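You operate a simulated robot arm through the tools that you are given. There is no shell and no other tool. Be economical: measure what you need, move in short steps, check, and stop when the job is done.

Carry out the task below with a simulated two-armed robot. There is one attempt and no reset: what you move stays moved.

JOB
Switch the square lamp off, slide it back and take the purple block out of the clamp.
Fine: loosen the white knob; hold the orange button down with one hand while the other lifts the block out; stand it on the bench beside the clamp; leave the other blocks.

Only the result counts: the job must be done as asked and must still hold three seconds after the hand-in. Knocking over, shifting, dropping, spilling or breaking anything else fails it.

ROBOT AND FRAMES
Two 7-joint arms with two-finger parallel grippers on one trunk, on a base that drives. Base frame: it is fixed to the floor where the robot stands at the start and does not move with it; the origin is under the middle of the robot, x ahead of it, y to its left, z up. Readings come in cm, degrees, newtons and seconds.
The left shoulder is at the start at [6, 14.3, 92.6], the right one opposite. With the tool pointing down near the work surface each hand reaches from about 32 to 74 cm from the robot's upright axis, wherever it stands, measured 20 degrees to its own side. Places, roughly: bench beside the sprung clamp [60, 20, 80]; low yellow button [80, 0, 80]; orange button [70, -10, 80]; round white knob [70, 0, 80]; square white lamp [70, 10, 80]; well of the sprung clamp [60, 10, 80]. Payload 1.57 kg a hand.
The tool frame of a hand sits at the grasp point between the pads (the TCP): z along the fingers, y along the line on which they close. The tips reach 3 cm beyond it. The gripper opens to 11 cm. The fingers are 2.4 cm wide and 1.2 cm thick; the gripper's body (4.8 by 11.2 cm) begins 7.8 cm behind the TCP.
Orientation is that of the tool frame in the base frame, as [roll, pitch, yaw] about the fixed x, y, z axes, in that order (R = Rz(yaw) Ry(pitch) Rx(roll)). With the fingers straight down and closing along the base's y, the tool's x points along the base's -x, its y along +y and its z along -z.

CONTROLS
- The arms move only by the tool arm_command. It takes "left_motion", "right_motion" or both (then of equal length, played together; a hand with none holds still); each is one flat list of numbers, 7 for each row, row after row: the shift along the tool's x, y, z in units of 40 mm (1.0 is 40 mm), then the turn, a rotation vector about the tool's x, y, z in units of 8 degrees (1.0 is 8 degrees), then the gripper command, from -1 (shut) to 1 (fully open), values between in proportion. In form: [tx, ty, tz, rx, ry, rz, fingers, tx, ty, tz, rx, ry, rz, fingers, ...]. A call has 1 to 8 rows; each row shifts and turns the commanded pose from where the row before left it, along the tool's axes as they then stand. A call with a number of a shift or a turn outside -1 to 1 is refused whole. Rows are played at 5 a second. More than 5 cm and 8.6 degrees between two rows, or a gripper value outside its range, and nothing of the call is played. A pose out of reach is approached as far as the arm can. The call stops where the force on the tool passes 40 N (or 10 N more than at its start, if that is more) or the arm is blocked; 0.2 s more then pass. The fingers move at their own pace (about 4.5 cm/s each) and stop on an object; they squeeze with about 35 N. The grip force told is the motor's: it shows also when the fingers shut on nothing. Time passes only in rows, and 0.2 s behind the last, so rows that do not move let the fingers close. It gives the time, the measured TCP pose, the force on the tool (base axes), the opening and the grip force at its end, in the units of the frame above (readings bear some noise), with the torque about the TCP (base axes, N m) and any sound that the robot's microphone picked up.
- Cameras (640 x 400 px; columns grow to the right, rows downward): "scene" is now at [4.57, 0.1, 153.15]; the picture's right is [0.00, -1.00, 0.00], its down [-0.78, -0.00, -0.63] and it looks along [0.63, 0.00, -0.78] (base axes); focal length 247 px, centre (320, 200). "left" rides on the left gripper at [7, -1.6, -14.1] in its tool frame; the picture's right is [0.23, 0.97, 0.00], its down [-0.86, 0.20, -0.48] and it looks along [-0.47, 0.11, 0.88] (tool axes); focal length 222 px, centre (320, 200). "right" rides on the right gripper at [7, 1.6, -14.1] in its tool frame; the picture's right is [-0.23, 0.97, 0.00], its down [-0.86, -0.20, -0.48] and it looks along [-0.47, -0.11, 0.88] (tool axes); focal length 222 px, centre (320, 200).
- snapshot(camera): a new picture of that camera. The clock stands still meanwhile.
- raise_lower(by): slides the trunk up (or, below 0, down) by that many cm; the arms and the scene camera ride with it, the base frame stays. It gives what a move gives, with no picture.
- roll_base(legs): drives the robot by 1 to 6 legs, each [ahead, left, turn to the left] in cm, cm and degrees, along the robot's own axes; the way and the turn of a leg run together, so that a leg with both is an arc; at most 150 cm and 180 degrees a leg. The arms and the cameras ride along, it lands a little off, and it stops where it bumps. It gives what a move gives.
- turn_head(pan, tilt): turns the head with the scene camera to pan (to the left, within 86 degrees either way) and tilt (down, from -29 to 69), counted from straight ahead of the robot. It gives what a move gives.
- probe_pixels(camera, pixels): for up to 12 pixels [column, row] of the newest picture of that camera ("zoom" is the newest enlarged one), the place [x, y, z] in the base frame of the surface seen there, good to about 0.3 cm. The clock stands still meanwhile.
- close_up(camera, box): a new picture of the part [left, top, right, bottom] of that camera's present view, enlarged. The clock stands still meanwhile.
- job_done(): hands the job in; it is judged then, once.

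Go step by step. Measure first, check grasps and placings, and put right what went wrong. The budget is 80 turns and 62 pictures, counting those below and the enlarged ones. Unless the task says otherwise, let go and move clear before handing in, and close with one line.

The tools are called after "Request:" by a JSON object that holds its "op" and its "data". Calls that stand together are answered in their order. arm_command: Moves the arms, as the interface text tells. Its arguments: {"type":"object","properties":{"left_motion":{"type":"array"},"right_motion":{"type":"array"}},"required":[]} The other tools are called the same way: raise_lower (by) slides the trunk up or down; roll_base (legs) drives the base; turn_head (pan, tilt) turns the head that bears the scene camera; snapshot (camera) takes a picture; probe_pixels (camera, pixels) gives the place of the surface under pixels of a picture; close_up (camera, box) takes an enlarged picture of a part of a camera's view; job_done () hands the job in.

At the start:

```text
time_s: 0.0
left_tool_pos: [51.94, 25.03, 103.83]
left_tool_rot: [180.0, 0.1, 180.0]
left_contact_force: [0.1, 0.2, 0.4]
left_ft_torque: [0.02, -0.01, -0.03]
left_finger_gap: 11.0
left_gripper_force: 0.1
right_tool_pos: [50.73, -15.96, 107.11]
right_tool_rot: [179.9, 0.1, -180.0]
right_contact_force: [-0.4, 0.6, 0.1]
right_ft_torque: [0.04, 0.0, 0.0]
right_finger_gap: 10.99
right_gripper_force: 0.1
trunk travel left (down, up): [-52.5, 6.5]
robot x, y, heading: [-0.16, 0.11, 0.1]
head pan, tilt: [0.2, 51.1]
```

scene: 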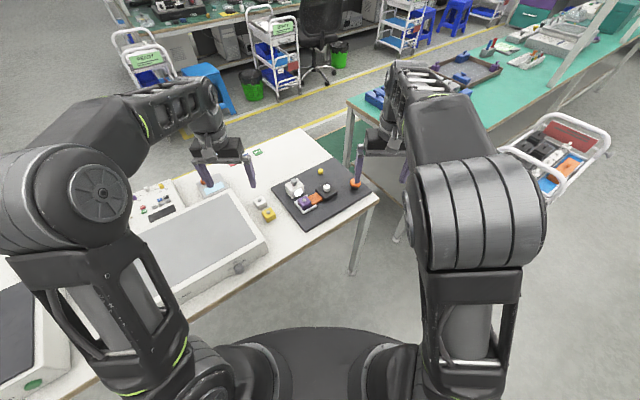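
right: 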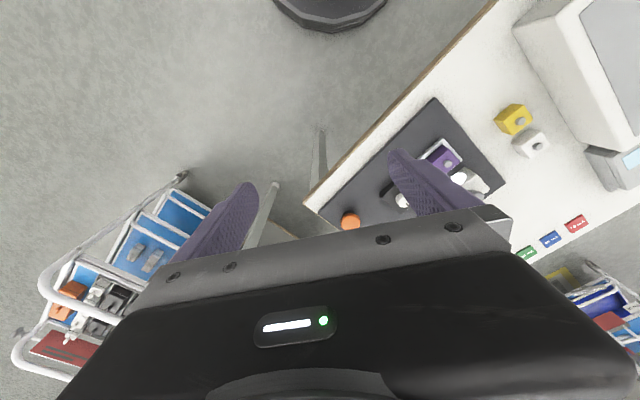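
left: 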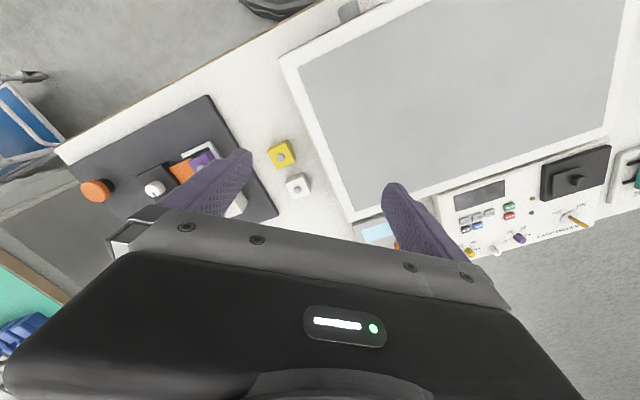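

The scene shows the dark base plate with clamp, lamp, knob and orange button around pixels (270-370, 160-225). I'll enlarge that area.

Request:
{"op": "close_up", "data": {"camera": "scene", "box": [240, 140, 390, 234]}}

Request:
{"op": "close_up", "data": {"camera": "left", "box": [50, 80, 330, 255]}}

```text
4.26 times, centred on (315, 187) of scene
```

zoom: 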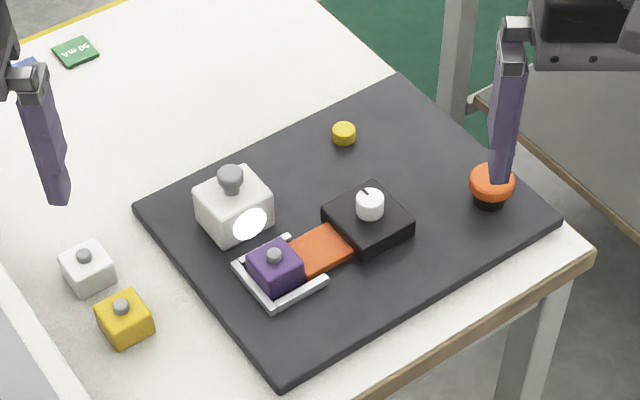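

```text
2.29 times, centred on (190, 168) of left
```

zoom: 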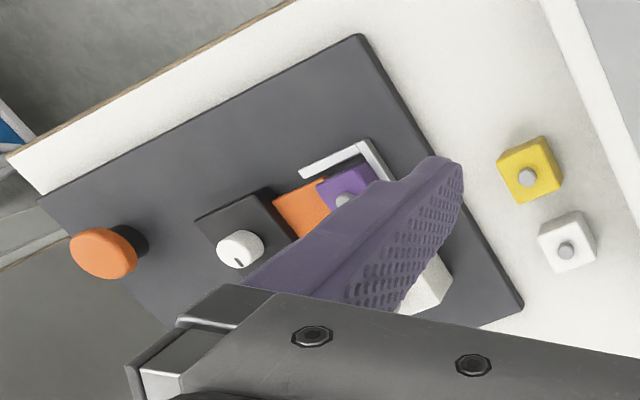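

The zoom shows the lamp (lit face), the purple block in the sprung clamp, the white knob on its box, the low yellow button and the orange button. I'll enlarge the scene again and measure it.

Request:
{"op": "close_up", "data": {"camera": "scene", "box": [270, 160, 374, 225]}}

```text
6.15 times, centred on (322, 192) of scene
```

zoom: 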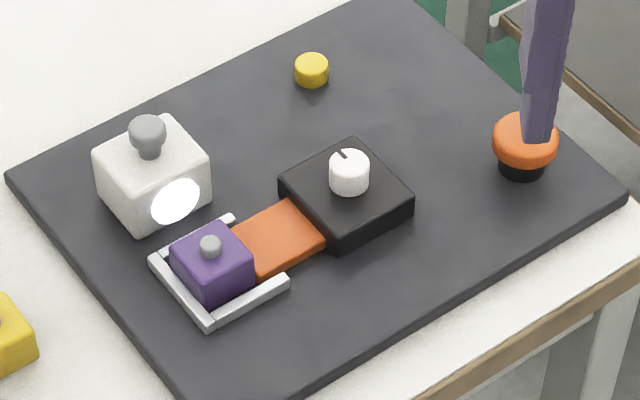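

Request:
{"op": "probe_pixels", "data": {"camera": "zoom", "pixels": [[147, 130], [175, 200], [135, 165], [210, 244], [197, 252], [222, 290], [311, 66], [350, 162], [340, 154], [285, 240], [510, 132], [420, 270]]}}

Request:
{"op": "probe_pixels", "data": {"camera": "zoom", "pixels": [[15, 178], [400, 3], [625, 195], [98, 155], [180, 120], [207, 158], [283, 190], [350, 142], [410, 195], [213, 322], [152, 262], [285, 283]]}}

```text
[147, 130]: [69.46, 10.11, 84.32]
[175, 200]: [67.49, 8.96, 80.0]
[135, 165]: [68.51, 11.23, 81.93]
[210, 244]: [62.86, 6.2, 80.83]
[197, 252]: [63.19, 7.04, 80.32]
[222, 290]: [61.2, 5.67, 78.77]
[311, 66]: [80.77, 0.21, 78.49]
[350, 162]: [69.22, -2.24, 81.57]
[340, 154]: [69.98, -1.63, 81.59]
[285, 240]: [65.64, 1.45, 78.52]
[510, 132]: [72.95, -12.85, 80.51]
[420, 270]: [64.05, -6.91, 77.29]
```

```text
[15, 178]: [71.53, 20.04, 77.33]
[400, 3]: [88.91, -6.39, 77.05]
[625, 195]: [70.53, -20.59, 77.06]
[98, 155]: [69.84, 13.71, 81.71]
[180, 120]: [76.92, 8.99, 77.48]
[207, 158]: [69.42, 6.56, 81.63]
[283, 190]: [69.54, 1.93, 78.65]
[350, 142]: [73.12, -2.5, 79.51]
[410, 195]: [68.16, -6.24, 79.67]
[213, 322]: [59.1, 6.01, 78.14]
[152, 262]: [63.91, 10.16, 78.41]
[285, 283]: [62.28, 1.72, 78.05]
```

Plate's long axis runs about along (0.55,-0.83), and the yellow button at x≈81 is out of normal reach. I'll check where the table edge and floor are before driving closer.

Request:
{"op": "snapshot", "data": {"camera": "scene"}}

Request:
{"op": "probe_pixels", "data": {"camera": "scene", "pixels": [[377, 200], [265, 258], [180, 306], [100, 348], [320, 330], [350, 270], [270, 320], [240, 268], [261, 203], [269, 214], [300, 238]]}}

Request:
{"op": "close_up", "data": {"camera": "right", "box": [300, 80, 540, 230]}}

```text
55 pictures are left
```

scene: 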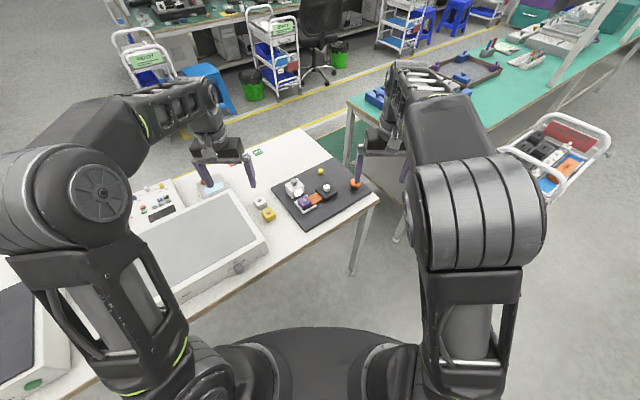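

```text
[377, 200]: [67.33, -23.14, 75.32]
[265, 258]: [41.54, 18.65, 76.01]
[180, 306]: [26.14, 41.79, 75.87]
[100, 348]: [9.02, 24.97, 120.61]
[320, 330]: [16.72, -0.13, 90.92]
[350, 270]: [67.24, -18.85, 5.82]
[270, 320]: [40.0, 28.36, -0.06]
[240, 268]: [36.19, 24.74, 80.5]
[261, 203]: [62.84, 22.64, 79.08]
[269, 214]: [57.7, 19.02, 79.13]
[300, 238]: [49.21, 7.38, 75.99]
```

```text
2.67 times, centred on (420, 155) of right
```

zoom: 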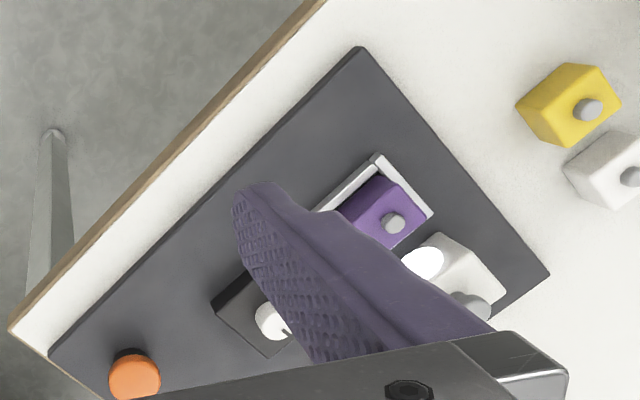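

Table front edge is 45 cm from the robot axis along (0.85,0.525). I'll drive parallel to it and turn left about 32° to face the plate squarely.

Request:
{"op": "roll_base", "data": {"legs": [[22, -27, 0], [0, 0, 32]]}}

Request:
{"op": "snapshot", "data": {"camera": "scene"}}

```text
time_s: 3.8
left_tool_pos: [52.76, 21.98, 103.85]
left_tool_rot: [-179.9, 0.1, -148.1]
left_contact_force: [0.4, 0.7, 0.5]
left_ft_torque: [-0.01, -0.01, -0.02]
left_finger_gap: 11.04
left_gripper_force: 0.0
right_tool_pos: [73.59, -13.26, 107.17]
right_tool_rot: [-179.9, 0.2, -148.0]
right_contact_force: [-0.2, 0.1, 0.7]
right_ft_torque: [-0.02, 0.0, -0.03]
right_finger_gap: 11.01
right_gripper_force: 0.1
trunk travel left (down, up): [-52.5, 6.5]
robot x, y, heading: [22.04, -26.69, 32.2]
head pan, tilt: [0.2, 51.1]
```

```text
53 pictures are left
```

scene: 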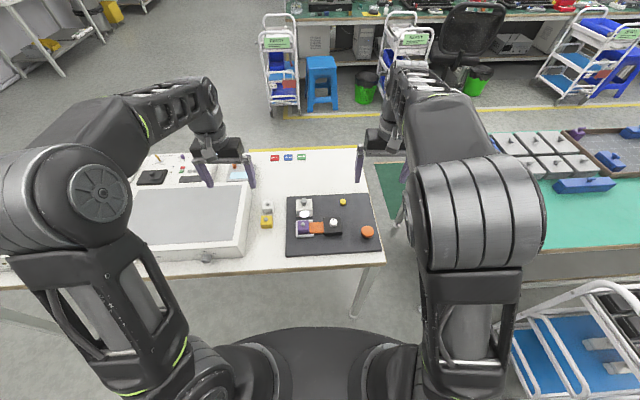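

Request:
{"op": "close_up", "data": {"camera": "scene", "box": [276, 188, 388, 258]}}

```text
5.71 times, centred on (332, 223) of scene
```

zoom: 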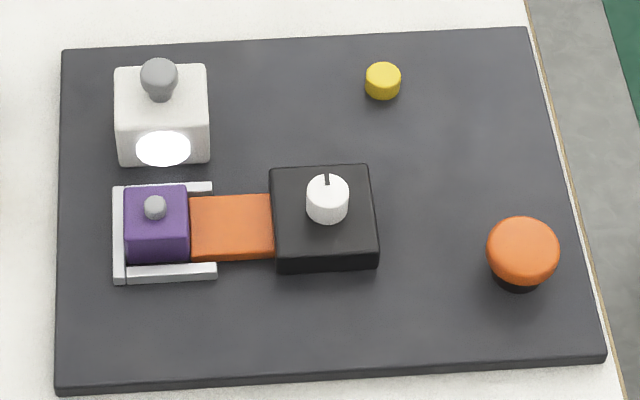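

Now the plate is square to the view. I'll measure all the parts.

Request:
{"op": "probe_pixels", "data": {"camera": "zoom", "pixels": [[159, 72], [163, 150], [120, 75], [205, 75], [120, 130], [205, 130], [383, 72], [325, 185], [328, 176], [522, 240], [154, 204], [140, 225]]}}

Request:
{"op": "probe_pixels", "data": {"camera": "zoom", "pixels": [[128, 190], [183, 190], [130, 235], [185, 235], [119, 275], [213, 270], [118, 190], [208, 187], [195, 225], [268, 225], [372, 172], [63, 55]]}}

```text
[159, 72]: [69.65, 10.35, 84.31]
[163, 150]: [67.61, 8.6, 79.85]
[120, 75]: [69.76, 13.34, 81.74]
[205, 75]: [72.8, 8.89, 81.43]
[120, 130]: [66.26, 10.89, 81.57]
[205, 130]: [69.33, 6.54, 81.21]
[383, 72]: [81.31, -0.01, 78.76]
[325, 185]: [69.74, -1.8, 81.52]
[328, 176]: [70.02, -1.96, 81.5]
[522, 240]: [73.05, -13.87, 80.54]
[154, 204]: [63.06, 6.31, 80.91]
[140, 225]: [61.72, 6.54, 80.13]
```

```text
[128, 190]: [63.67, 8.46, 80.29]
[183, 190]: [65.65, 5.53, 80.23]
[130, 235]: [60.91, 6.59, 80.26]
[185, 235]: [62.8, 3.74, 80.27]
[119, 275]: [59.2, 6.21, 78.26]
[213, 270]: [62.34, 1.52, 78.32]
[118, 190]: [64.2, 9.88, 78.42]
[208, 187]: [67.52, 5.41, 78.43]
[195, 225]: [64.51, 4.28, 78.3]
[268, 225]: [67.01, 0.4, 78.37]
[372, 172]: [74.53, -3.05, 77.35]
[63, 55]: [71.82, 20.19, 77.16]
```

Everything is measured; the plate's turned about 34°. I'll bring the right hand, fingers shut, above the yellow button at (81.3, 0, 78.8).

Request:
{"op": "arm_command", "data": {"right_motion": [0, 0, 0, 0, 0, -0.28, -1, -0.86, 0.41, 0, 0, 0, 0, -1, -0.86, 0.41, 0, 0, 0, 0, -1, -0.86, 0.41, 0, 0, 0, 0, -1, -0.86, 0.41, 0, 0, 0, 0, -1, 0, 0, 1, 0, 0, 0, -1, 0, 0, 1, 0, 0, 0, -1, 0, 0, 1, 0, 0, 0, -1]}}

```text
time_s: 5.6
left_tool_pos: [52.85, 22.08, 103.88]
left_tool_rot: [180.0, 0.0, -147.9]
left_contact_force: [-0.6, 0.2, -0.1]
left_ft_torque: [0.0, 0.0, -0.02]
left_finger_gap: 10.98
left_gripper_force: 0.1
right_tool_pos: [76.61, -3.13, 91.8]
right_tool_rot: [180.0, 0.1, -145.8]
right_contact_force: [0.1, -0.5, -0.5]
right_ft_torque: [0.0, -0.03, 0.04]
right_finger_gap: 0.0
right_gripper_force: 21.6
right hand out of reach, approached as far as the arm can: row 3, 4, 5
trunk travel left (down, up): [-52.5, 6.5]
robot x, y, heading: [22.09, -26.75, 32.1]
head pan, tilt: [0.2, 51.1]
```

The arm was short of reach up high and sits at (76.6,-3.1,91.8). Lower down it should reach further, so I'll go on.

Request:
{"op": "arm_command", "data": {"right_motion": [0, 0, 0.9, 0, 0, 0, -1, -0.7, 0, 0, 0, 0, 0, -1, -0.7, 0, 0, 0, 0, 0, -1, 0, 0, 0, 0, 0, 0, -1]}}

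Request:
{"op": "snapshot", "data": {"camera": "right"}}

Request:
{"op": "close_up", "data": {"camera": "scene", "box": [276, 178, 388, 248]}}

```text
time_s: 6.6
left_tool_pos: [52.76, 22.08, 103.87]
left_tool_rot: [179.9, 0.1, -148.0]
left_contact_force: [0.2, -0.1, -1.3]
left_ft_torque: [-0.01, 0.02, 0.02]
left_finger_gap: 11.01
left_gripper_force: 0.1
right_tool_pos: [77.98, -1.13, 88.4]
right_tool_rot: [-180.0, 0.1, -145.6]
right_contact_force: [-0.2, 0.5, 0.8]
right_ft_torque: [0.03, -0.03, -0.02]
right_finger_gap: 0.01
right_gripper_force: 22.0
right hand out of reach, approached as far as the arm can: row 2, 3
trunk travel left (down, up): [-52.5, 6.5]
robot x, y, heading: [22.14, -26.77, 31.9]
head pan, tilt: [0.2, 51.1]
```

```text
51 pictures are left
```

right: 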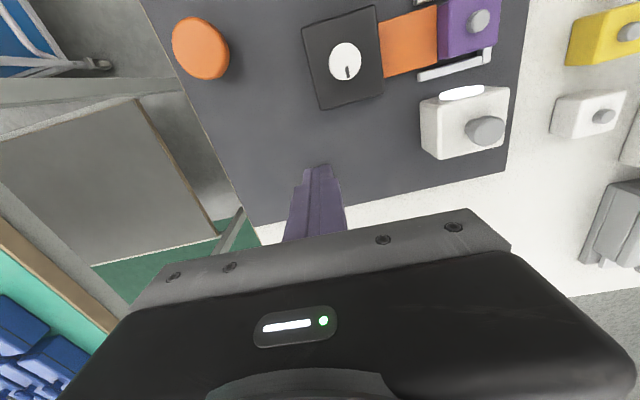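

```text
5.71 times, centred on (332, 213) of scene
```

zoom: 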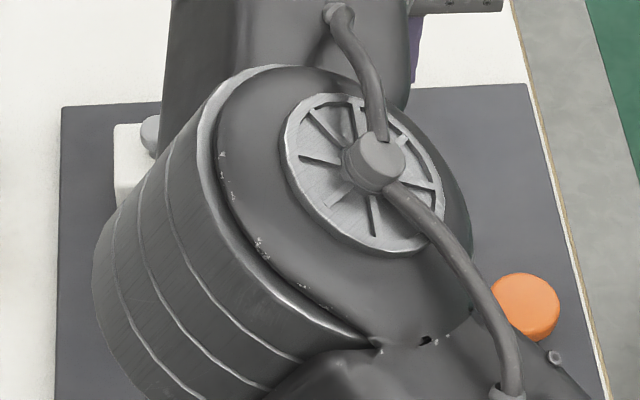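

The hand is still 3 cm short of the button; I'll drive ahead 5 cm (it's clear above the plate).

Request:
{"op": "roll_base", "data": {"legs": [[5, 0, 0]]}}

```text
time_s: 7.5
left_tool_pos: [57.18, 24.68, 103.71]
left_tool_rot: [-180.0, 0.0, -148.0]
left_contact_force: [0.5, 0.2, 0.2]
left_ft_torque: [-0.03, 0.0, -0.02]
left_finger_gap: 10.99
left_gripper_force: 0.2
right_tool_pos: [82.22, 1.32, 88.38]
right_tool_rot: [180.0, 0.1, -145.8]
right_contact_force: [-0.7, -0.7, 0.1]
right_ft_torque: [0.0, 0.02, 0.05]
right_finger_gap: 0.01
right_gripper_force: 21.0
trunk travel left (down, up): [-52.5, 6.5]
robot x, y, heading: [26.51, -24.16, 32.0]
head pan, tilt: [0.2, 51.1]
```

Now over it with 1.5 cm to come back. I'll adjust and lower to just above the button.

Request:
{"op": "arm_command", "data": {"right_motion": [0.39, -0.13, 0.6, 0, 0, 0, -1, 0, 0, 0.6, 0, 0, 0, -1, 0, 0, 0, 0, 0, 0, -1]}}

Request:
{"op": "snapshot", "data": {"camera": "right"}}

```text
time_s: 8.3
left_tool_pos: [57.03, 24.63, 103.74]
left_tool_rot: [180.0, 0.0, -148.1]
left_contact_force: [0.2, -0.4, 0.5]
left_ft_torque: [0.01, 0.0, 0.0]
left_finger_gap: 10.99
left_gripper_force: 0.0
right_tool_pos: [81.16, -0.07, 83.62]
right_tool_rot: [-180.0, 0.1, -145.8]
right_contact_force: [-0.2, -0.8, -0.6]
right_ft_torque: [-0.02, 0.01, -0.01]
right_finger_gap: 0.04
right_gripper_force: 21.9
trunk travel left (down, up): [-52.5, 6.5]
robot x, y, heading: [26.34, -24.13, 31.8]
head pan, tilt: [0.2, 51.1]
```

```text
49 pictures are left
```

right: 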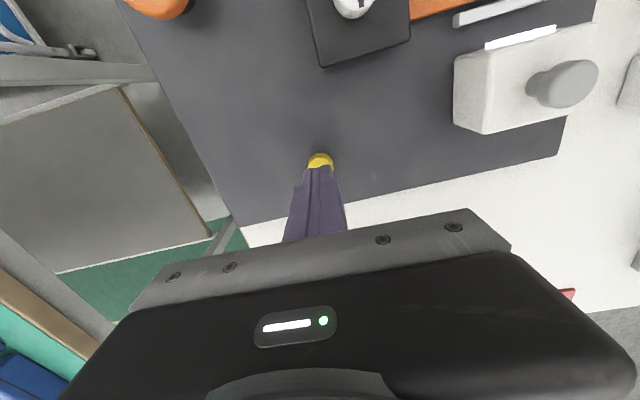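

The shut fingertips (320,170) are over the yellow button. I'll press down in small steps and watch the force.

Request:
{"op": "arm_command", "data": {"right_motion": [0, 0, 0.3, 0, 0, 0, -1, 0, 0, 0.15, 0, 0, 0, -1, 0, 0, 0.06, 0, 0, 0, -1, 0, 0, 0.04, 0, 0, 0, -1, 0, 0, 0, 0, 0, 0, -1]}}

Request:
{"op": "close_up", "data": {"camera": "right", "box": [240, 0, 640, 250]}}

```text
time_s: 9.5
left_tool_pos: [57.1, 24.66, 103.83]
left_tool_rot: [180.0, -0.2, -148.0]
left_contact_force: [0.9, -0.3, -0.3]
left_ft_torque: [-0.01, 0.0, 0.0]
left_finger_gap: 10.99
left_gripper_force: 0.0
right_tool_pos: [80.92, -0.13, 81.52]
right_tool_rot: [-179.9, 0.3, -145.8]
right_contact_force: [1.0, 0.7, 2.0]
right_ft_torque: [0.02, -0.02, 0.01]
right_finger_gap: 0.0
right_gripper_force: 21.8
right hand out of reach, approached as far as the arm can: row 3
trunk travel left (down, up): [-52.5, 6.5]
robot x, y, heading: [26.34, -24.28, 32.1]
head pan, tilt: [0.2, 51.1]
```

```text
1.60 times, centred on (440, 125) of right
```

zoom: 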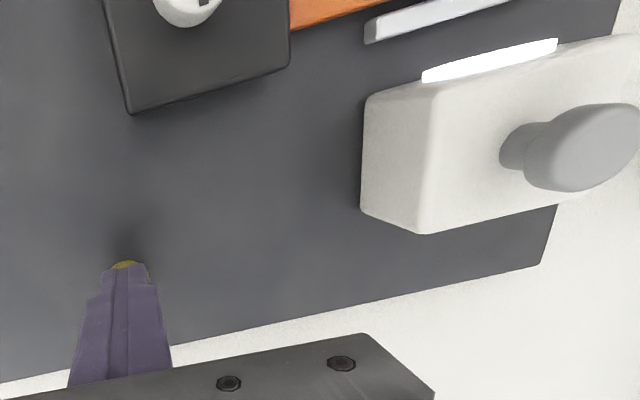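

Contact (2 N) and the lamp is still lit. I'll press further.

Request:
{"op": "arm_command", "data": {"right_motion": [0, 0, 0.05, 0, 0, 0, -1, 0, 0, 0.05, 0, 0, 0, -1, 0, 0, 0.05, 0, 0, 0, -1, 0, 0, 0, 0, 0, 0, -1]}}

Request:
{"op": "close_up", "data": {"camera": "right", "box": [240, 0, 640, 250]}}

```text
time_s: 10.5
left_tool_pos: [56.95, 24.54, 103.86]
left_tool_rot: [-179.9, 0.1, -148.0]
left_contact_force: [-0.5, 0.2, 0.1]
left_ft_torque: [0.0, 0.0, 0.0]
left_finger_gap: 10.99
left_gripper_force: 0.1
right_tool_pos: [80.83, -0.21, 81.22]
right_tool_rot: [-179.9, 0.5, -145.8]
right_contact_force: [6.9, 2.1, 13.5]
right_ft_torque: [0.1, -0.22, 0.01]
right_finger_gap: 0.01
right_gripper_force: 20.9
trunk travel left (down, up): [-52.5, 6.5]
robot x, y, heading: [26.38, -24.23, 32.1]
head pan, tilt: [0.2, 51.1]
heard: click
```

```text
1.60 times, centred on (440, 125) of right
```

zoom: 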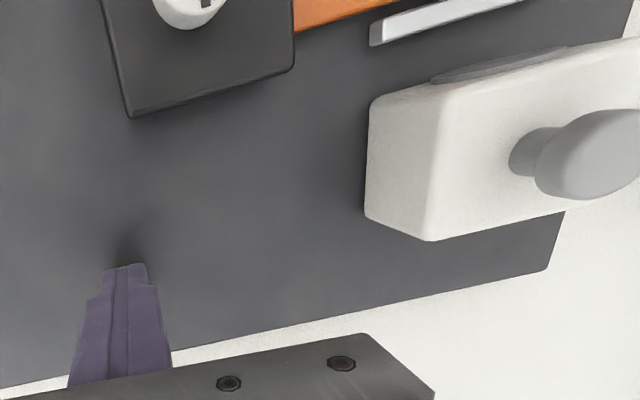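

A click and the lamp is dark. I'll lift the right hand and bring it back toward over the orange button, out of the way.

Request:
{"op": "arm_command", "data": {"right_motion": [0, 0, -0.5, 0, 0, 0, -1, 0, 0, -1, 0, 0, 0, -1, 0.9, -0.43, -0.5, 0, 0, 0, -1, 0.9, -0.43, 0, 0, 0, 0, -1, 0.9, -0.43, 0, 0, 0, 0, -1, 0.9, -0.43, 0, 0, 0, 0, -1, 0, 0, 0, 0, 0, 0, -1]}}

Request:
{"op": "close_up", "data": {"camera": "scene", "box": [276, 195, 404, 275]}}

```text
time_s: 12.1
left_tool_pos: [57.03, 24.71, 103.77]
left_tool_rot: [179.9, 0.1, -148.0]
left_contact_force: [0.2, -0.3, 0.1]
left_ft_torque: [0.0, -0.02, -0.02]
left_finger_gap: 11.0
left_gripper_force: 0.0
right_tool_pos: [72.97, -13.84, 88.85]
right_tool_rot: [-180.0, 0.3, -145.7]
right_contact_force: [-0.9, 0.5, -0.8]
right_ft_torque: [-0.05, 0.04, -0.03]
right_finger_gap: 0.0
right_gripper_force: 21.5
trunk travel left (down, up): [-52.5, 6.5]
robot x, y, heading: [26.36, -24.01, 32.1]
head pan, tilt: [0.2, 51.1]
```

```text
5.00 times, centred on (340, 235) of scene
```

zoom: 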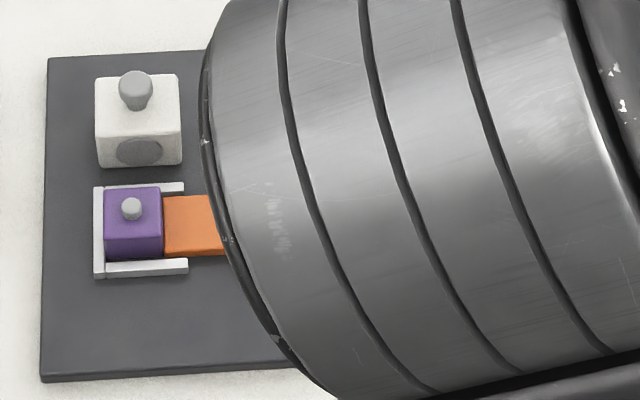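

The lamp is dark, and the right hand is right over the orange button. Now the left hand goes above the lamp's grey handle at (69.6, 10.1, 84.3).

Request:
{"op": "arm_command", "data": {"left_motion": [0, 0, 0, 0, 0, -0.28, 0, -0.11, -0.954, 0, 0, 0, 0, 0, -0.11, -0.954, 0, 0, 0, 0, 0, -0.11, -0.954, 0, 0, 0, 0, 0, -0.11, -0.954, 0, 0, 0, 0, 0, -0.11, -0.954, 0, 0, 0, 0, 0, 0, 0, 1, 0, 0, 0, 0, 0, 0, 1, 0, 0, 0, 0]}}

Request:
{"op": "snapshot", "data": {"camera": "left"}}

Request:
{"op": "snapshot", "data": {"camera": "scene"}}

```text
time_s: 13.9
left_tool_pos: [69.58, 10.22, 95.73]
left_tool_rot: [-180.0, 0.0, -145.8]
left_contact_force: [-0.7, 0.3, -0.2]
left_ft_torque: [0.04, 0.03, 0.0]
left_finger_gap: 5.52
left_gripper_force: 0.0
right_tool_pos: [72.86, -13.99, 88.99]
right_tool_rot: [-179.9, 0.2, -145.8]
right_contact_force: [0.6, -0.3, 0.6]
right_ft_torque: [0.01, 0.02, 0.0]
right_finger_gap: 0.0
right_gripper_force: 21.2
trunk travel left (down, up): [-52.5, 6.5]
robot x, y, heading: [26.49, -24.18, 32.2]
head pan, tilt: [0.2, 51.1]
```

```text
45 pictures are left
```

left: 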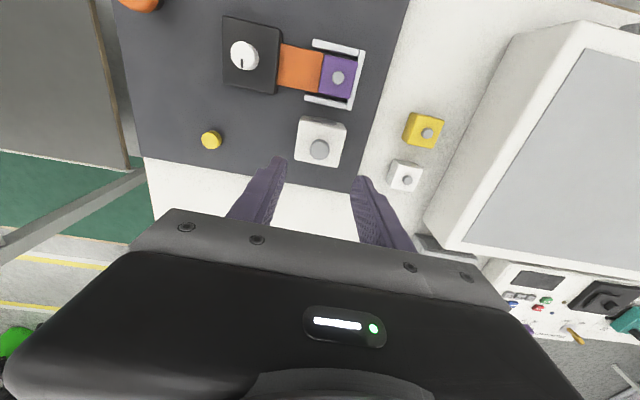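

```text
44 pictures are left
```

scene: 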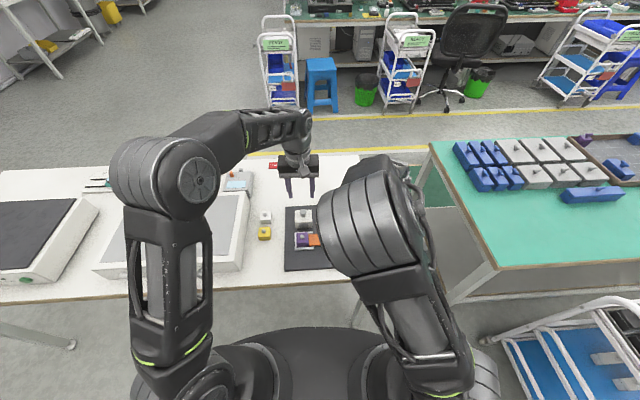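

Clear view in the left camera: I'll remeasure lamp handle (320,150), block knob (338,77), white knob (245,52) from it.

Request:
{"op": "probe_pixels", "data": {"camera": "left", "pixels": [[320, 150], [312, 149], [328, 151], [319, 159], [319, 142], [338, 77], [244, 50], [241, 62], [211, 139], [299, 155], [338, 165], [330, 122]]}}

Request:
{"op": "close_up", "data": {"camera": "left", "box": [190, 0, 390, 125]}}

```text
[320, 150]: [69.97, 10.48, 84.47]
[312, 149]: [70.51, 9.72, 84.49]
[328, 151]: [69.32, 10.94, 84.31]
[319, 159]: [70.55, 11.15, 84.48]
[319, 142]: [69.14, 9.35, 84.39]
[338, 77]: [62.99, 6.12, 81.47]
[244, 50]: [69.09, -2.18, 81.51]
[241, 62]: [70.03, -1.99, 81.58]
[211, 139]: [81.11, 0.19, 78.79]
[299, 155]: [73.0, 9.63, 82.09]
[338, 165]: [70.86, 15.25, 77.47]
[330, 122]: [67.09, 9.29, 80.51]
```

```text
3.20 times, centred on (290, 62) of left
```

zoom: 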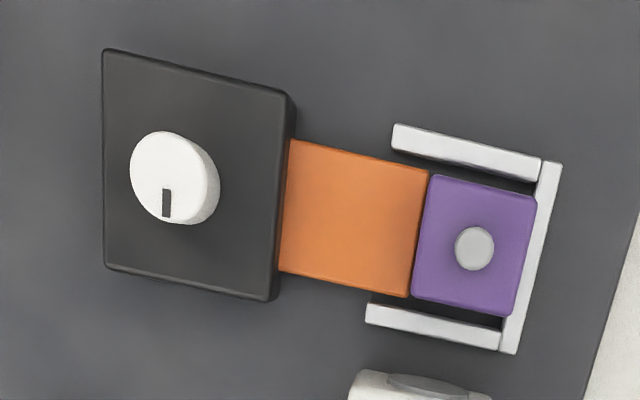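

Handle centre is (69.9,10.35). I'll go down over it and close.

Request:
{"op": "arm_command", "data": {"left_motion": [-0.08, -0.02, 0.9, 0, 0, 0, 0, 0, 0, 0.9, 0, 0, 0, 0, 0, 0, 0.78, 0, 0, 0, 0, 0, 0, 0, 0, 0, 0, -1, 0, 0, 0, 0, 0, 0, -1, 0, 0, 0, 0, 0, 0, -1]}}

```text
time_s: 15.3
left_tool_pos: [69.88, 10.35, 85.53]
left_tool_rot: [180.0, 0.0, -145.8]
left_contact_force: [-1.2, 0.4, 0.3]
left_ft_torque: [0.03, 0.06, 0.0]
left_finger_gap: 2.38
left_gripper_force: 22.9
right_tool_pos: [72.84, -13.84, 88.82]
right_tool_rot: [-180.0, 0.1, -145.8]
right_contact_force: [0.8, 0.1, -1.1]
right_ft_torque: [0.02, 0.02, 0.03]
right_finger_gap: 0.0
right_gripper_force: 21.5
trunk travel left (down, up): [-52.5, 6.5]
robot x, y, heading: [26.07, -23.94, 32.1]
head pan, tilt: [0.2, 51.1]
```

Handle held (gap 2.38). I'll slide the lamp back in small steps.

Request:
{"op": "arm_command", "data": {"left_motion": [-0.12, 0, 0, 0, 0, 0, -1, -0.12, 0, 0, 0, 0, 0, -1, -0.12, 0, 0, 0, 0, 0, -1, -0.12, 0, 0, 0, 0, 0, -1, -0.12, 0, 0, 0, 0, 0, -1, -0.12, 0, 0, 0, 0, 0, -1]}}

Request:
{"op": "close_up", "data": {"camera": "scene", "box": [250, 170, 378, 270]}}

```text
time_s: 16.7
left_tool_pos: [72.28, 11.89, 85.48]
left_tool_rot: [179.9, 0.1, -145.8]
left_contact_force: [-6.8, 6.6, -1.0]
left_ft_torque: [0.13, 0.14, 0.02]
left_finger_gap: 2.32
left_gripper_force: 36.2
right_tool_pos: [72.81, -13.85, 89.02]
right_tool_rot: [-179.9, 0.3, -145.8]
right_contact_force: [-1.0, -0.9, 0.5]
right_ft_torque: [0.01, -0.03, -0.04]
right_finger_gap: 0.01
right_gripper_force: 21.6
trunk travel left (down, up): [-52.5, 6.5]
robot x, y, heading: [26.55, -24.24, 31.8]
head pan, tilt: [0.2, 51.1]
```

```text
4.00 times, centred on (314, 220) of scene
```

zoom: 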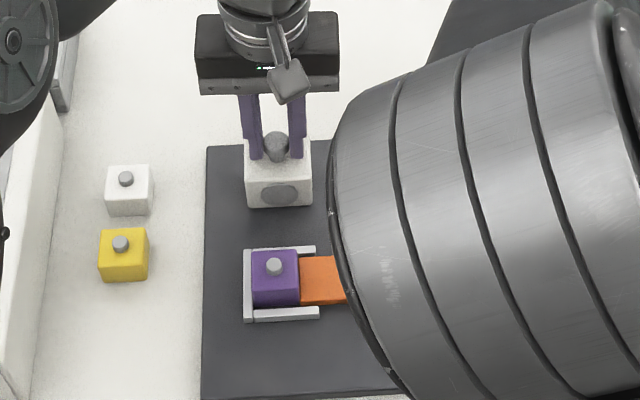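

The lamp moved 2.9 cm; the force is mostly sideways (rail). I'll continue a little, relaxing sideways, until it stops.

Request:
{"op": "arm_command", "data": {"left_motion": [-0.1, 0.03, 0, 0, 0, 0, -1, -0.1, 0.02, 0, 0, 0, 0, -1, -0.1, 0.01, 0, 0, 0, 0, -1, 0, 0, 0, 0, 0, 0, -1]}}

```text
time_s: 17.7
left_tool_pos: [73.09, 12.65, 85.49]
left_tool_rot: [180.0, 0.0, -145.8]
left_contact_force: [-7.0, 3.4, 1.2]
left_ft_torque: [0.0, 0.12, -0.02]
left_finger_gap: 2.3
left_gripper_force: 35.3
right_tool_pos: [72.91, -13.92, 88.93]
right_tool_rot: [-179.9, 0.2, -145.9]
right_contact_force: [-0.8, 0.3, -0.3]
right_ft_torque: [0.02, 0.01, 0.03]
right_finger_gap: 0.02
right_gripper_force: 21.2
trunk travel left (down, up): [-52.5, 6.5]
robot x, y, heading: [26.22, -24.07, 31.8]
head pan, tilt: [0.2, 51.1]
```

Request:
{"op": "arm_command", "data": {"left_motion": [-0.1, 0.015, 0, 0, 0, 0, -1, -0.1, 0.015, 0, 0, 0, 0, -1, -0.1, 0.01, 0, 0, 0, 0, -1, 0, 0, 0, 0, 0, 0, -1]}}

Request:
{"op": "close_up", "data": {"camera": "scene", "box": [250, 170, 378, 270]}}

```text
time_s: 18.7
left_tool_pos: [73.67, 13.03, 85.45]
left_tool_rot: [179.9, -0.3, -145.9]
left_contact_force: [-23.0, -20.2, -2.0]
left_ft_torque: [-0.35, 0.37, 0.0]
left_finger_gap: 2.34
left_gripper_force: 35.5
right_tool_pos: [72.82, -14.09, 89.06]
right_tool_rot: [-180.0, 0.2, -145.8]
right_contact_force: [0.1, -0.1, 0.1]
right_ft_torque: [0.0, -0.01, 0.01]
right_finger_gap: 0.01
right_gripper_force: 21.3
trunk travel left (down, up): [-52.5, 6.5]
robot x, y, heading: [26.23, -23.99, 31.9]
head pan, tilt: [0.2, 51.1]
```

```text
4.00 times, centred on (314, 220) of scene
```

zoom: 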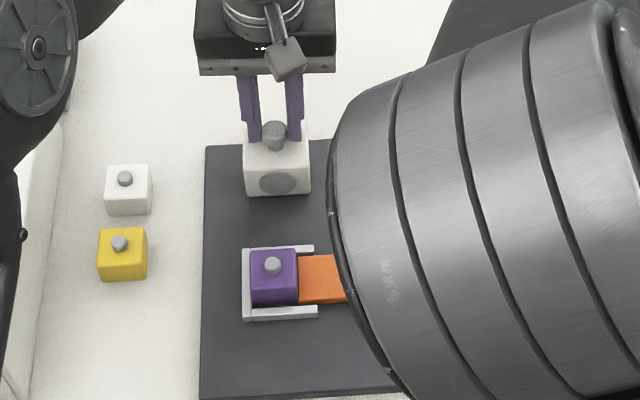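

The lamp reached its back stop (30 N). I'll relax, release, raise, and move the left hand aside.

Request:
{"op": "arm_command", "data": {"left_motion": [0.15, 0, 0, 0, 0, 0, -1, 0, 0, 0, 0, 0, 0, -0.2, 0, 0, 0, 0, 0, 0, -0.2, 0, 0, -0.9, 0, 0, 0, -0.2, 0, 0, -0.9, 0, 0, 0, -0.2, 0.5, 0.9, 0, 0, 0, 0, -0.2, 0.5, 0.9, 0, 0, 0, 0, -0.2, 0.5, 0.9, 0, 0, 0, 0, -0.2]}}

Request:
{"op": "close_up", "data": {"camera": "left", "box": [0, 0, 400, 250]}}

```text
time_s: 20.5
left_tool_pos: [62.48, 18.93, 92.84]
left_tool_rot: [-179.9, 0.1, -145.9]
left_contact_force: [-0.2, 0.2, 1.1]
left_ft_torque: [-0.03, -0.01, 0.04]
left_finger_gap: 4.41
left_gripper_force: 0.0
right_tool_pos: [72.85, -13.89, 88.97]
right_tool_rot: [-180.0, 0.2, -145.8]
right_contact_force: [-0.1, 0.0, 0.4]
right_ft_torque: [0.0, -0.02, -0.04]
right_finger_gap: 0.02
right_gripper_force: 21.4
trunk travel left (down, up): [-52.5, 6.5]
robot x, y, heading: [26.32, -23.9, 31.6]
head pan, tilt: [0.2, 51.1]
```

```text
1.60 times, centred on (200, 125) of left
```

zoom: 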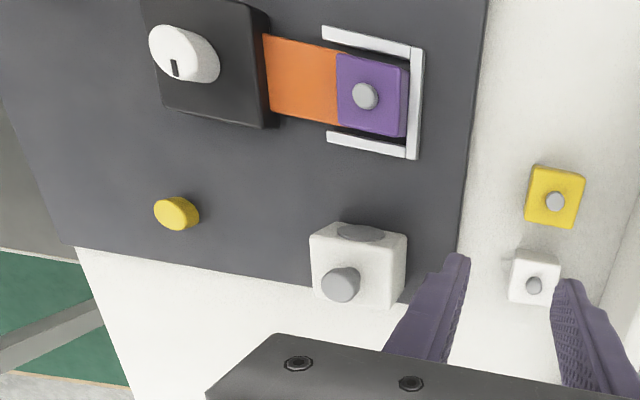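

Lamp stands at its back stop. Now the right hand moves above the white knob, opening.

Request:
{"op": "arm_command", "data": {"right_motion": [-0.32, 0.97, -0.3, 0, 0, 0, 0, -0.32, 0.97, -0.3, 0, 0, 0, 0, -0.32, 0.97, 0, 0, 0, 0, 0, 0, 0, 0, 0, 0, 0, 0]}}

Request:
{"op": "snapshot", "data": {"camera": "right"}}

```text
time_s: 21.5
left_tool_pos: [62.58, 18.79, 92.75]
left_tool_rot: [-180.0, 0.1, -145.8]
left_contact_force: [0.2, -0.4, 0.1]
left_ft_torque: [0.02, 0.0, 0.01]
left_finger_gap: 4.38
left_gripper_force: 0.1
right_tool_pos: [69.49, -2.07, 91.39]
right_tool_rot: [-180.0, 0.1, -145.8]
right_contact_force: [0.6, 0.4, 0.2]
right_ft_torque: [0.02, 0.02, -0.03]
right_finger_gap: 5.5
right_gripper_force: 0.1
trunk travel left (down, up): [-52.5, 6.5]
robot x, y, heading: [26.14, -24.05, 31.9]
head pan, tilt: [0.2, 51.1]
```

```text
39 pictures are left
```

right: 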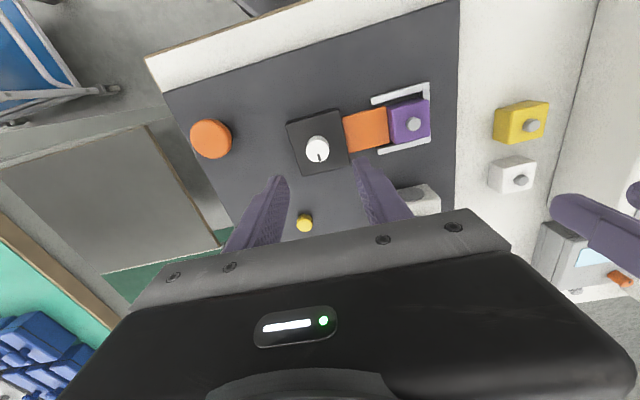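

Request:
{"op": "close_up", "data": {"camera": "right", "box": [270, 100, 366, 160]}}

Request:
{"op": "probe_pixels", "data": {"camera": "right", "pixels": [[307, 146], [316, 138], [317, 147], [318, 157], [326, 146], [293, 125], [340, 115], [349, 168], [211, 140]]}}

```text
6.67 times, centred on (318, 130) of right
```

zoom: 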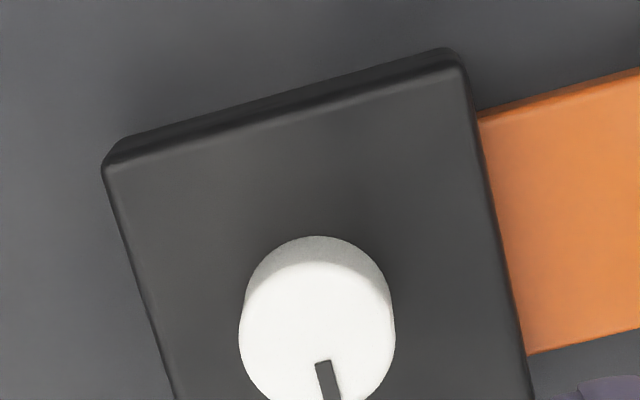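

```text
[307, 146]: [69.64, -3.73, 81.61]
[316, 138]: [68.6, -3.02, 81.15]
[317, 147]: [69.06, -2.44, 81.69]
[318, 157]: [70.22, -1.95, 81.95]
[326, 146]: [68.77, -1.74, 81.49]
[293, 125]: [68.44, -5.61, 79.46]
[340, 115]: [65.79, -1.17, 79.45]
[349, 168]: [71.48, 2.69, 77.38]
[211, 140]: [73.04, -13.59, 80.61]
```

Knob centre ≈ (69.4,-2.2), the hand is on it. I'll go down and grip.

Request:
{"op": "arm_command", "data": {"right_motion": [0.03, 0, 0.9, 0, 0, 0, 0, 0, 0, 0.9, 0, 0, 0, 0, 0, 0, 0.32, 0, 0, 0, 0, 0, 0, 0, 0, 0, 0, -1, 0, 0, 0, 0, 0, 0, -1, 0, 0, 0, 0, 0, 0, -1]}}

```text
time_s: 22.9
left_tool_pos: [62.68, 18.8, 92.78]
left_tool_rot: [179.9, 0.1, -145.8]
left_contact_force: [0.2, 0.3, -0.9]
left_ft_torque: [-0.01, 0.0, 0.03]
left_finger_gap: 4.4
left_gripper_force: 0.1
right_tool_pos: [69.69, -2.22, 82.76]
right_tool_rot: [-180.0, 0.2, -146.0]
right_contact_force: [4.4, -7.6, -2.2]
right_ft_torque: [0.08, -0.27, 0.02]
right_finger_gap: 2.58
right_gripper_force: 24.1
trunk travel left (down, up): [-52.5, 6.5]
robot x, y, heading: [26.32, -24.36, 31.8]
head pan, tilt: [0.2, 51.1]
```

Knob gripped (2.58 cm), with a slight sideways pull. I'll centre it and turn counter-clockwise.

Request:
{"op": "arm_command", "data": {"right_motion": [0, -0.04, 0, 0, 0, -0.5, -1, 0, 0, 0, 0, 0, -0.7, -1, 0, 0, 0, 0, 0, -0.7, -1, 0, 0, 0, 0, 0, -0.7, -1, 0, 0, 0, 0, 0, -0.7, -1, 0, 0, 0, 0, 0, 0, -1]}}

```text
time_s: 24.3
left_tool_pos: [62.56, 18.94, 92.6]
left_tool_rot: [180.0, -0.1, -145.7]
left_contact_force: [-0.3, 0.2, -0.2]
left_ft_torque: [0.0, 0.0, 0.0]
left_finger_gap: 4.4
left_gripper_force: 0.0
right_tool_pos: [69.55, -2.16, 82.92]
right_tool_rot: [-179.9, 0.1, -119.3]
right_contact_force: [1.7, 4.9, -8.2]
right_ft_torque: [0.67, 0.11, 0.01]
right_finger_gap: 2.57
right_gripper_force: 37.1
trunk travel left (down, up): [-52.5, 6.5]
robot x, y, heading: [26.31, -23.95, 31.8]
head pan, tilt: [0.2, 51.1]
```

Turned 27° freely. I'll keep turning.

Request:
{"op": "arm_command", "data": {"right_motion": [0, 0, 0.03, 0, 0, -0.9, -1, 0, 0, 0, 0, 0, -0.9, -1, 0, 0, 0, 0, 0, -0.9, -1, 0, 0, 0, 0, 0, -0.9, -1, 0, 0, 0, 0, 0, -0.9, -1, 0, 0, 0, 0, 0, -0.9, -1, 0, 0, 0, 0, 0, 0, -1]}}

Request:
{"op": "close_up", "data": {"camera": "left", "box": [0, 0, 400, 250]}}

```text
time_s: 25.9
left_tool_pos: [62.34, 18.9, 92.88]
left_tool_rot: [179.9, 0.1, -145.7]
left_contact_force: [-0.9, 0.2, 0.5]
left_ft_torque: [-0.03, -0.01, 0.03]
left_finger_gap: 4.39
left_gripper_force: 0.3
right_tool_pos: [69.34, -2.12, 82.92]
right_tool_rot: [-179.7, 0.0, -76.0]
right_contact_force: [-5.8, 10.2, 15.7]
right_ft_torque: [0.62, 0.72, -0.01]
right_finger_gap: 2.58
right_gripper_force: 37.0
trunk travel left (down, up): [-52.5, 6.5]
robot x, y, heading: [26.64, -23.96, 32.1]
head pan, tilt: [0.2, 51.1]
```

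```text
1.60 times, centred on (200, 125) of left
```

zoom: 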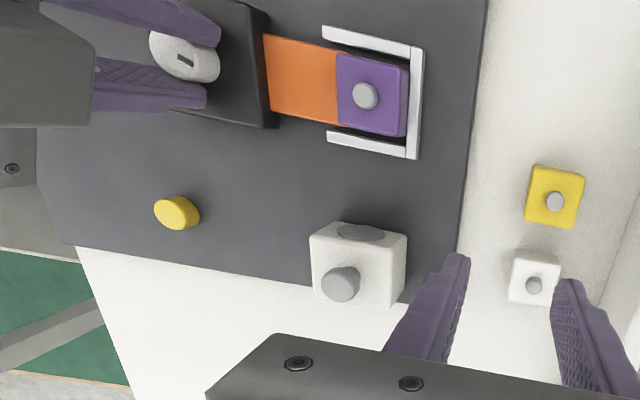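

The knob's mark turned with the fingers (pixel 187,60). No end felt yet, so I'll continue and correct the small offset.

Request:
{"op": "arm_command", "data": {"right_motion": [0, 0, -0.04, 0, 0, -0.9, -1, 0, 0, 0, 0, 0, -0.9, -1, 0, 0, 0, 0, 0, -0.9, -1, 0, 0, 0, 0, 0, -0.9, -1, 0, 0, 0, 0, 0, 0, -1]}}

```text
time_s: 27.1
left_tool_pos: [62.45, 18.94, 92.72]
left_tool_rot: [-179.9, 0.1, -145.8]
left_contact_force: [0.0, 0.2, 0.4]
left_ft_torque: [0.0, 0.03, 0.01]
left_finger_gap: 4.42
left_gripper_force: 0.0
right_tool_pos: [69.23, -2.27, 82.8]
right_tool_rot: [-179.9, -0.1, -47.2]
right_contact_force: [-18.3, 12.8, -9.2]
right_ft_torque: [0.48, 0.07, 0.0]
right_finger_gap: 2.56
right_gripper_force: 37.0
trunk travel left (down, up): [-52.5, 6.5]
robot x, y, heading: [26.65, -24.06, 32.1]
head pan, tilt: [0.2, 51.1]
```

Turned ~99° now with sideways load building up; I'll open to release it and look.

Request:
{"op": "arm_command", "data": {"right_motion": [0, 0, 0, 0, 0, 0, -0.2, 0, 0, 0, 0, 0, 0, -0.2, 0, 0, 0, 0, 0, 0, -0.2]}}

Request:
{"op": "close_up", "data": {"camera": "left", "box": [50, 0, 290, 150]}}

```text
time_s: 27.9
left_tool_pos: [62.62, 18.76, 92.72]
left_tool_rot: [179.9, -0.1, -145.8]
left_contact_force: [0.2, -0.4, -0.2]
left_ft_torque: [0.0, 0.0, 0.04]
left_finger_gap: 4.39
left_gripper_force: 0.1
right_tool_pos: [69.59, -2.33, 82.87]
right_tool_rot: [-179.8, -0.2, -47.5]
right_contact_force: [-0.4, 0.4, 0.7]
right_ft_torque: [0.01, 0.01, -0.02]
right_finger_gap: 4.39
right_gripper_force: 0.1
trunk travel left (down, up): [-52.5, 6.5]
robot x, y, heading: [26.48, -24.05, 31.8]
head pan, tilt: [0.2, 51.1]
```

```text
2.67 times, centred on (170, 75) of left
```

zoom: 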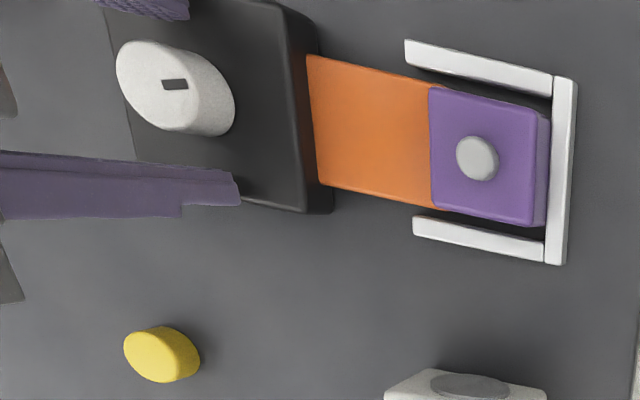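

Mark is turned ~98° with no stop felt. I'll turn the open fingers back and take another bite to make sure the knob is fully loose.

Request:
{"op": "arm_command", "data": {"right_motion": [0, 0, 0, 0, 0, 1, -0.1, 0, 0, 0, 0, 0, 1, -0.1, 0, 0, 0, 0, 0, 1, -0.1, 0, 0, 0, 0, 0, 1, -0.1, 0, 0, 0, 0, 0, 1, -0.1, 0, 0, 0, 0, 0, 1, -0.1, 0, 0, 0, 0, 0, 1, -0.1, 0, 0, 0, 0, 0, 1, -0.1]}}

Request:
{"op": "arm_command", "data": {"right_motion": [0, 0, 0, 0, 0, 1, -0.1, 0, 0, 0, 0, 0, 1, -0.1, 0, 0, 0, 0, 0, 1, -0.1, 0, 0, 0, 0, 0, 1, -0.1, 0.055, 0, 0, 0, 0, 0.3, -0.1, 0, 0, 0, 0, 0, 0, -1, 0, 0, 0, 0, 0, 0, -1, 0, 0, 0, 0, 0, 0, -1]}}

```text
time_s: 29.7
left_tool_pos: [62.47, 18.71, 92.71]
left_tool_rot: [-179.9, 0.0, -145.8]
left_contact_force: [0.1, -0.6, -0.3]
left_ft_torque: [-0.01, 0.02, -0.02]
left_finger_gap: 4.4
left_gripper_force: 0.1
right_tool_pos: [69.51, -2.35, 82.86]
right_tool_rot: [-179.9, 0.1, -111.7]
right_contact_force: [0.1, 0.1, -0.4]
right_ft_torque: [-0.02, 0.0, 0.0]
right_finger_gap: 4.93
right_gripper_force: 0.1
trunk travel left (down, up): [-52.5, 6.5]
robot x, y, heading: [26.24, -24.15, 32.0]
head pan, tilt: [0.2, 51.1]
```

```text
time_s: 31.5
left_tool_pos: [62.59, 18.82, 92.63]
left_tool_rot: [179.9, 0.0, -145.9]
left_contact_force: [0.4, -0.8, 0.6]
left_ft_torque: [0.01, -0.03, 0.0]
left_finger_gap: 4.39
left_gripper_force: 0.1
right_tool_pos: [69.37, -2.46, 82.85]
right_tool_rot: [-180.0, 0.2, -145.8]
right_contact_force: [1.0, -1.5, -0.1]
right_ft_torque: [0.21, 0.0, 0.02]
right_finger_gap: 2.57
right_gripper_force: 26.6
trunk travel left (down, up): [-52.5, 6.5]
robot x, y, heading: [26.35, -23.98, 31.8]
head pan, tilt: [0.2, 51.1]
```

Well centred now. I'll turn counter-clockwise another bite.

Request:
{"op": "arm_command", "data": {"right_motion": [0, 0, 0, 0, 0, -0.9, -1, 0, 0, 0, 0, 0, -0.9, -1, 0, 0, 0, 0, 0, -0.9, -1, 0, 0, 0, 0, 0, -0.9, -1, 0, 0, 0, 0, 0, -0.9, -1, 0, 0, 0, 0, 0, -0.9, -1, 0, 0, 0, 0, 0, -0.9, -1, 0, 0, 0, 0, 0, 0, -1]}}

Request:
{"op": "close_up", "data": {"camera": "left", "box": [50, 0, 290, 150]}}

```text
time_s: 33.3
left_tool_pos: [62.61, 18.75, 92.68]
left_tool_rot: [179.9, 0.0, -145.8]
left_contact_force: [1.2, -0.7, 0.7]
left_ft_torque: [0.0, 0.03, 0.02]
left_finger_gap: 4.44
left_gripper_force: 0.0
right_tool_pos: [69.37, -2.45, 82.93]
right_tool_rot: [-179.8, 0.0, -95.3]
right_contact_force: [6.9, -5.2, -1.0]
right_ft_torque: [0.02, 0.18, -0.01]
right_finger_gap: 2.56
right_gripper_force: 37.0
trunk travel left (down, up): [-52.5, 6.5]
robot x, y, heading: [26.36, -23.96, 31.9]
head pan, tilt: [0.2, 51.1]
```

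```text
2.67 times, centred on (170, 75) of left
```

zoom: 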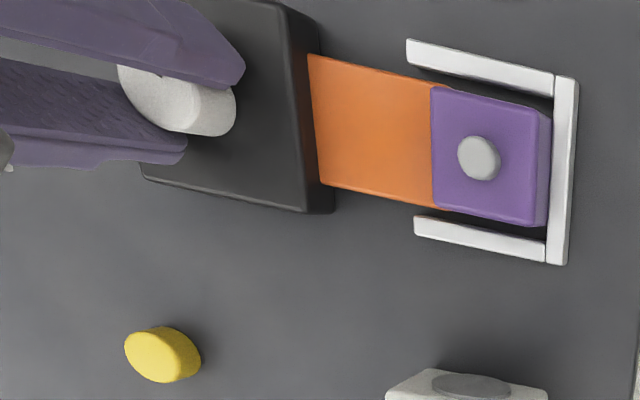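

Mark now hidden under the finger, knob at ~148°. One more piece to pass 180°, then I'll release and rise.

Request:
{"op": "arm_command", "data": {"right_motion": [0, 0, 0, 0, 0, -0.9, -1, 0, 0, 0, 0, 0, -0.9, -1, 0, 0, 0, 0, 0, -0.9, -1, 0, 0, 0, 0, 0, -0.9, -1, 0, 0, 0, 0, 0, -0.9, -1, 0, 0, 0, 0, 0, -0.9, -1, 0, 0, 0, 0, 0, 0, -1]}}

Request:
{"op": "arm_command", "data": {"right_motion": [0, 0, 0, 0, 0, 0, -0.1, 0, 0, 0, 0, 0, 0, -0.1, 0, 0, 0, 0, 0, 0, -0.1, 0, 0, -0.8, 0, 0, 0, -0.1, 0, 0, -0.8, 0, 0, 0, -0.1]}}

Request:
{"op": "close_up", "data": {"camera": "left", "box": [50, 0, 290, 150]}}

```text
time_s: 34.9
left_tool_pos: [62.54, 18.89, 92.67]
left_tool_rot: [-179.9, 0.1, -145.8]
left_contact_force: [-0.4, 0.1, 0.4]
left_ft_torque: [0.02, 0.02, 0.01]
left_finger_gap: 4.41
left_gripper_force: 0.1
right_tool_pos: [69.35, -2.2, 82.87]
right_tool_rot: [-179.7, -0.1, -52.0]
right_contact_force: [4.1, 4.2, -1.3]
right_ft_torque: [0.32, 0.54, -0.28]
right_finger_gap: 2.58
right_gripper_force: 36.8
trunk travel left (down, up): [-52.5, 6.5]
robot x, y, heading: [26.26, -23.81, 32.1]
head pan, tilt: [0.2, 51.1]
```

```text
time_s: 36.1
left_tool_pos: [62.57, 18.83, 92.62]
left_tool_rot: [179.9, 0.2, -145.8]
left_contact_force: [1.0, 0.5, 1.3]
left_ft_torque: [0.0, -0.01, -0.01]
left_finger_gap: 4.4
left_gripper_force: 0.0
right_tool_pos: [69.38, -2.53, 89.36]
right_tool_rot: [-179.7, -0.2, -52.1]
right_contact_force: [-0.8, 0.0, 0.9]
right_ft_torque: [0.02, 0.01, 0.02]
right_finger_gap: 4.94
right_gripper_force: 0.0
trunk travel left (down, up): [-52.5, 6.5]
robot x, y, heading: [26.15, -24.39, 32.1]
head pan, tilt: [0.2, 51.1]
```

```text
2.67 times, centred on (170, 75) of left
```

zoom: 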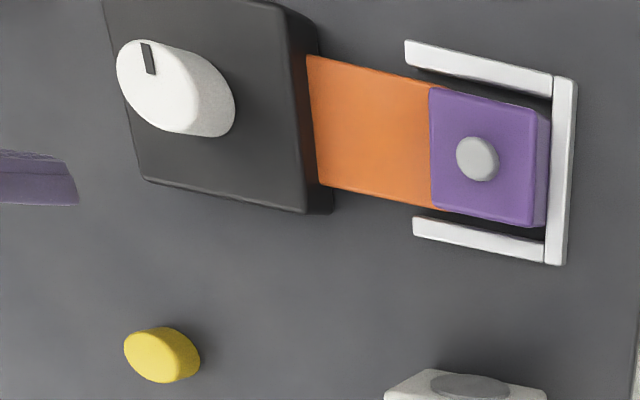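

The mark now points opposite (pixel 148,55) and a stop was felt: the knob is fully loosened. I'll turn the right hand back and take it over the orange button with shut fingers.

Request:
{"op": "arm_command", "data": {"right_motion": [0, 0, 0, 0, 0, 1, -0.1, 0, 0, 0, 0, 0, 1, -0.1, 0, 0, 0, 0, 0, 1, -0.1, 0, 0, 0, 0, 0, 1, -0.1, 0, 0, 0, 0, 0, 1, -0.1, 0, 0, 0, 0, 0, 1, -0.1, 0, 0, 0, 0, 0, 1, -0.1, 0, 0, 0, 0, 0, 1, -0.1]}}

Request:
{"op": "arm_command", "data": {"right_motion": [0, 0, 0, 0, 0, 1, -1, 0, 0, 0, 0, 0, 1, -1, 0, 0, 0, 0, 0, 1, -1, 0, 0, 0, 0, 0, 0.71, -1, 0.275, -0.94, 0, 0, 0, 0, -1, 0.275, -0.94, 0, 0, 0, 0, -1, 0.275, -0.94, 0, 0, 0, 0, -1, 0, 0, 0.8, 0, 0, 0, -1]}}

Request:
{"op": "snapshot", "data": {"camera": "right"}}

```text
time_s: 37.9
left_tool_pos: [62.58, 18.81, 92.67]
left_tool_rot: [-180.0, 0.0, -145.9]
left_contact_force: [0.3, -0.9, 0.2]
left_ft_torque: [-0.01, 0.0, 0.01]
left_finger_gap: 4.39
left_gripper_force: 0.0
right_tool_pos: [69.27, -2.57, 89.34]
right_tool_rot: [-180.0, 0.1, -116.4]
right_contact_force: [0.2, 0.3, 0.3]
right_ft_torque: [-0.01, -0.03, 0.0]
right_finger_gap: 4.98
right_gripper_force: 0.0
trunk travel left (down, up): [-52.5, 6.5]
robot x, y, heading: [26.36, -24.05, 32.2]
head pan, tilt: [0.2, 51.1]
```

```text
time_s: 39.7
left_tool_pos: [62.55, 18.84, 92.7]
left_tool_rot: [180.0, 0.1, -145.7]
left_contact_force: [0.4, 0.8, 0.0]
left_ft_torque: [0.0, -0.03, 0.01]
left_finger_gap: 4.41
left_gripper_force: 0.1
right_tool_pos: [73.0, -13.6, 86.11]
right_tool_rot: [-179.9, 0.1, -145.8]
right_contact_force: [0.5, 0.0, -0.1]
right_ft_torque: [-0.04, -0.05, 0.05]
right_finger_gap: 0.0
right_gripper_force: 21.1
trunk travel left (down, up): [-52.5, 6.5]
robot x, y, heading: [26.45, -23.92, 32.2]
head pan, tilt: [0.2, 51.1]
```

```text
33 pictures are left
```

right: 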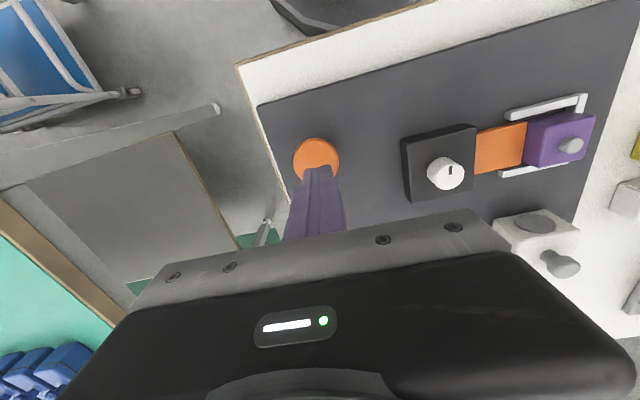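

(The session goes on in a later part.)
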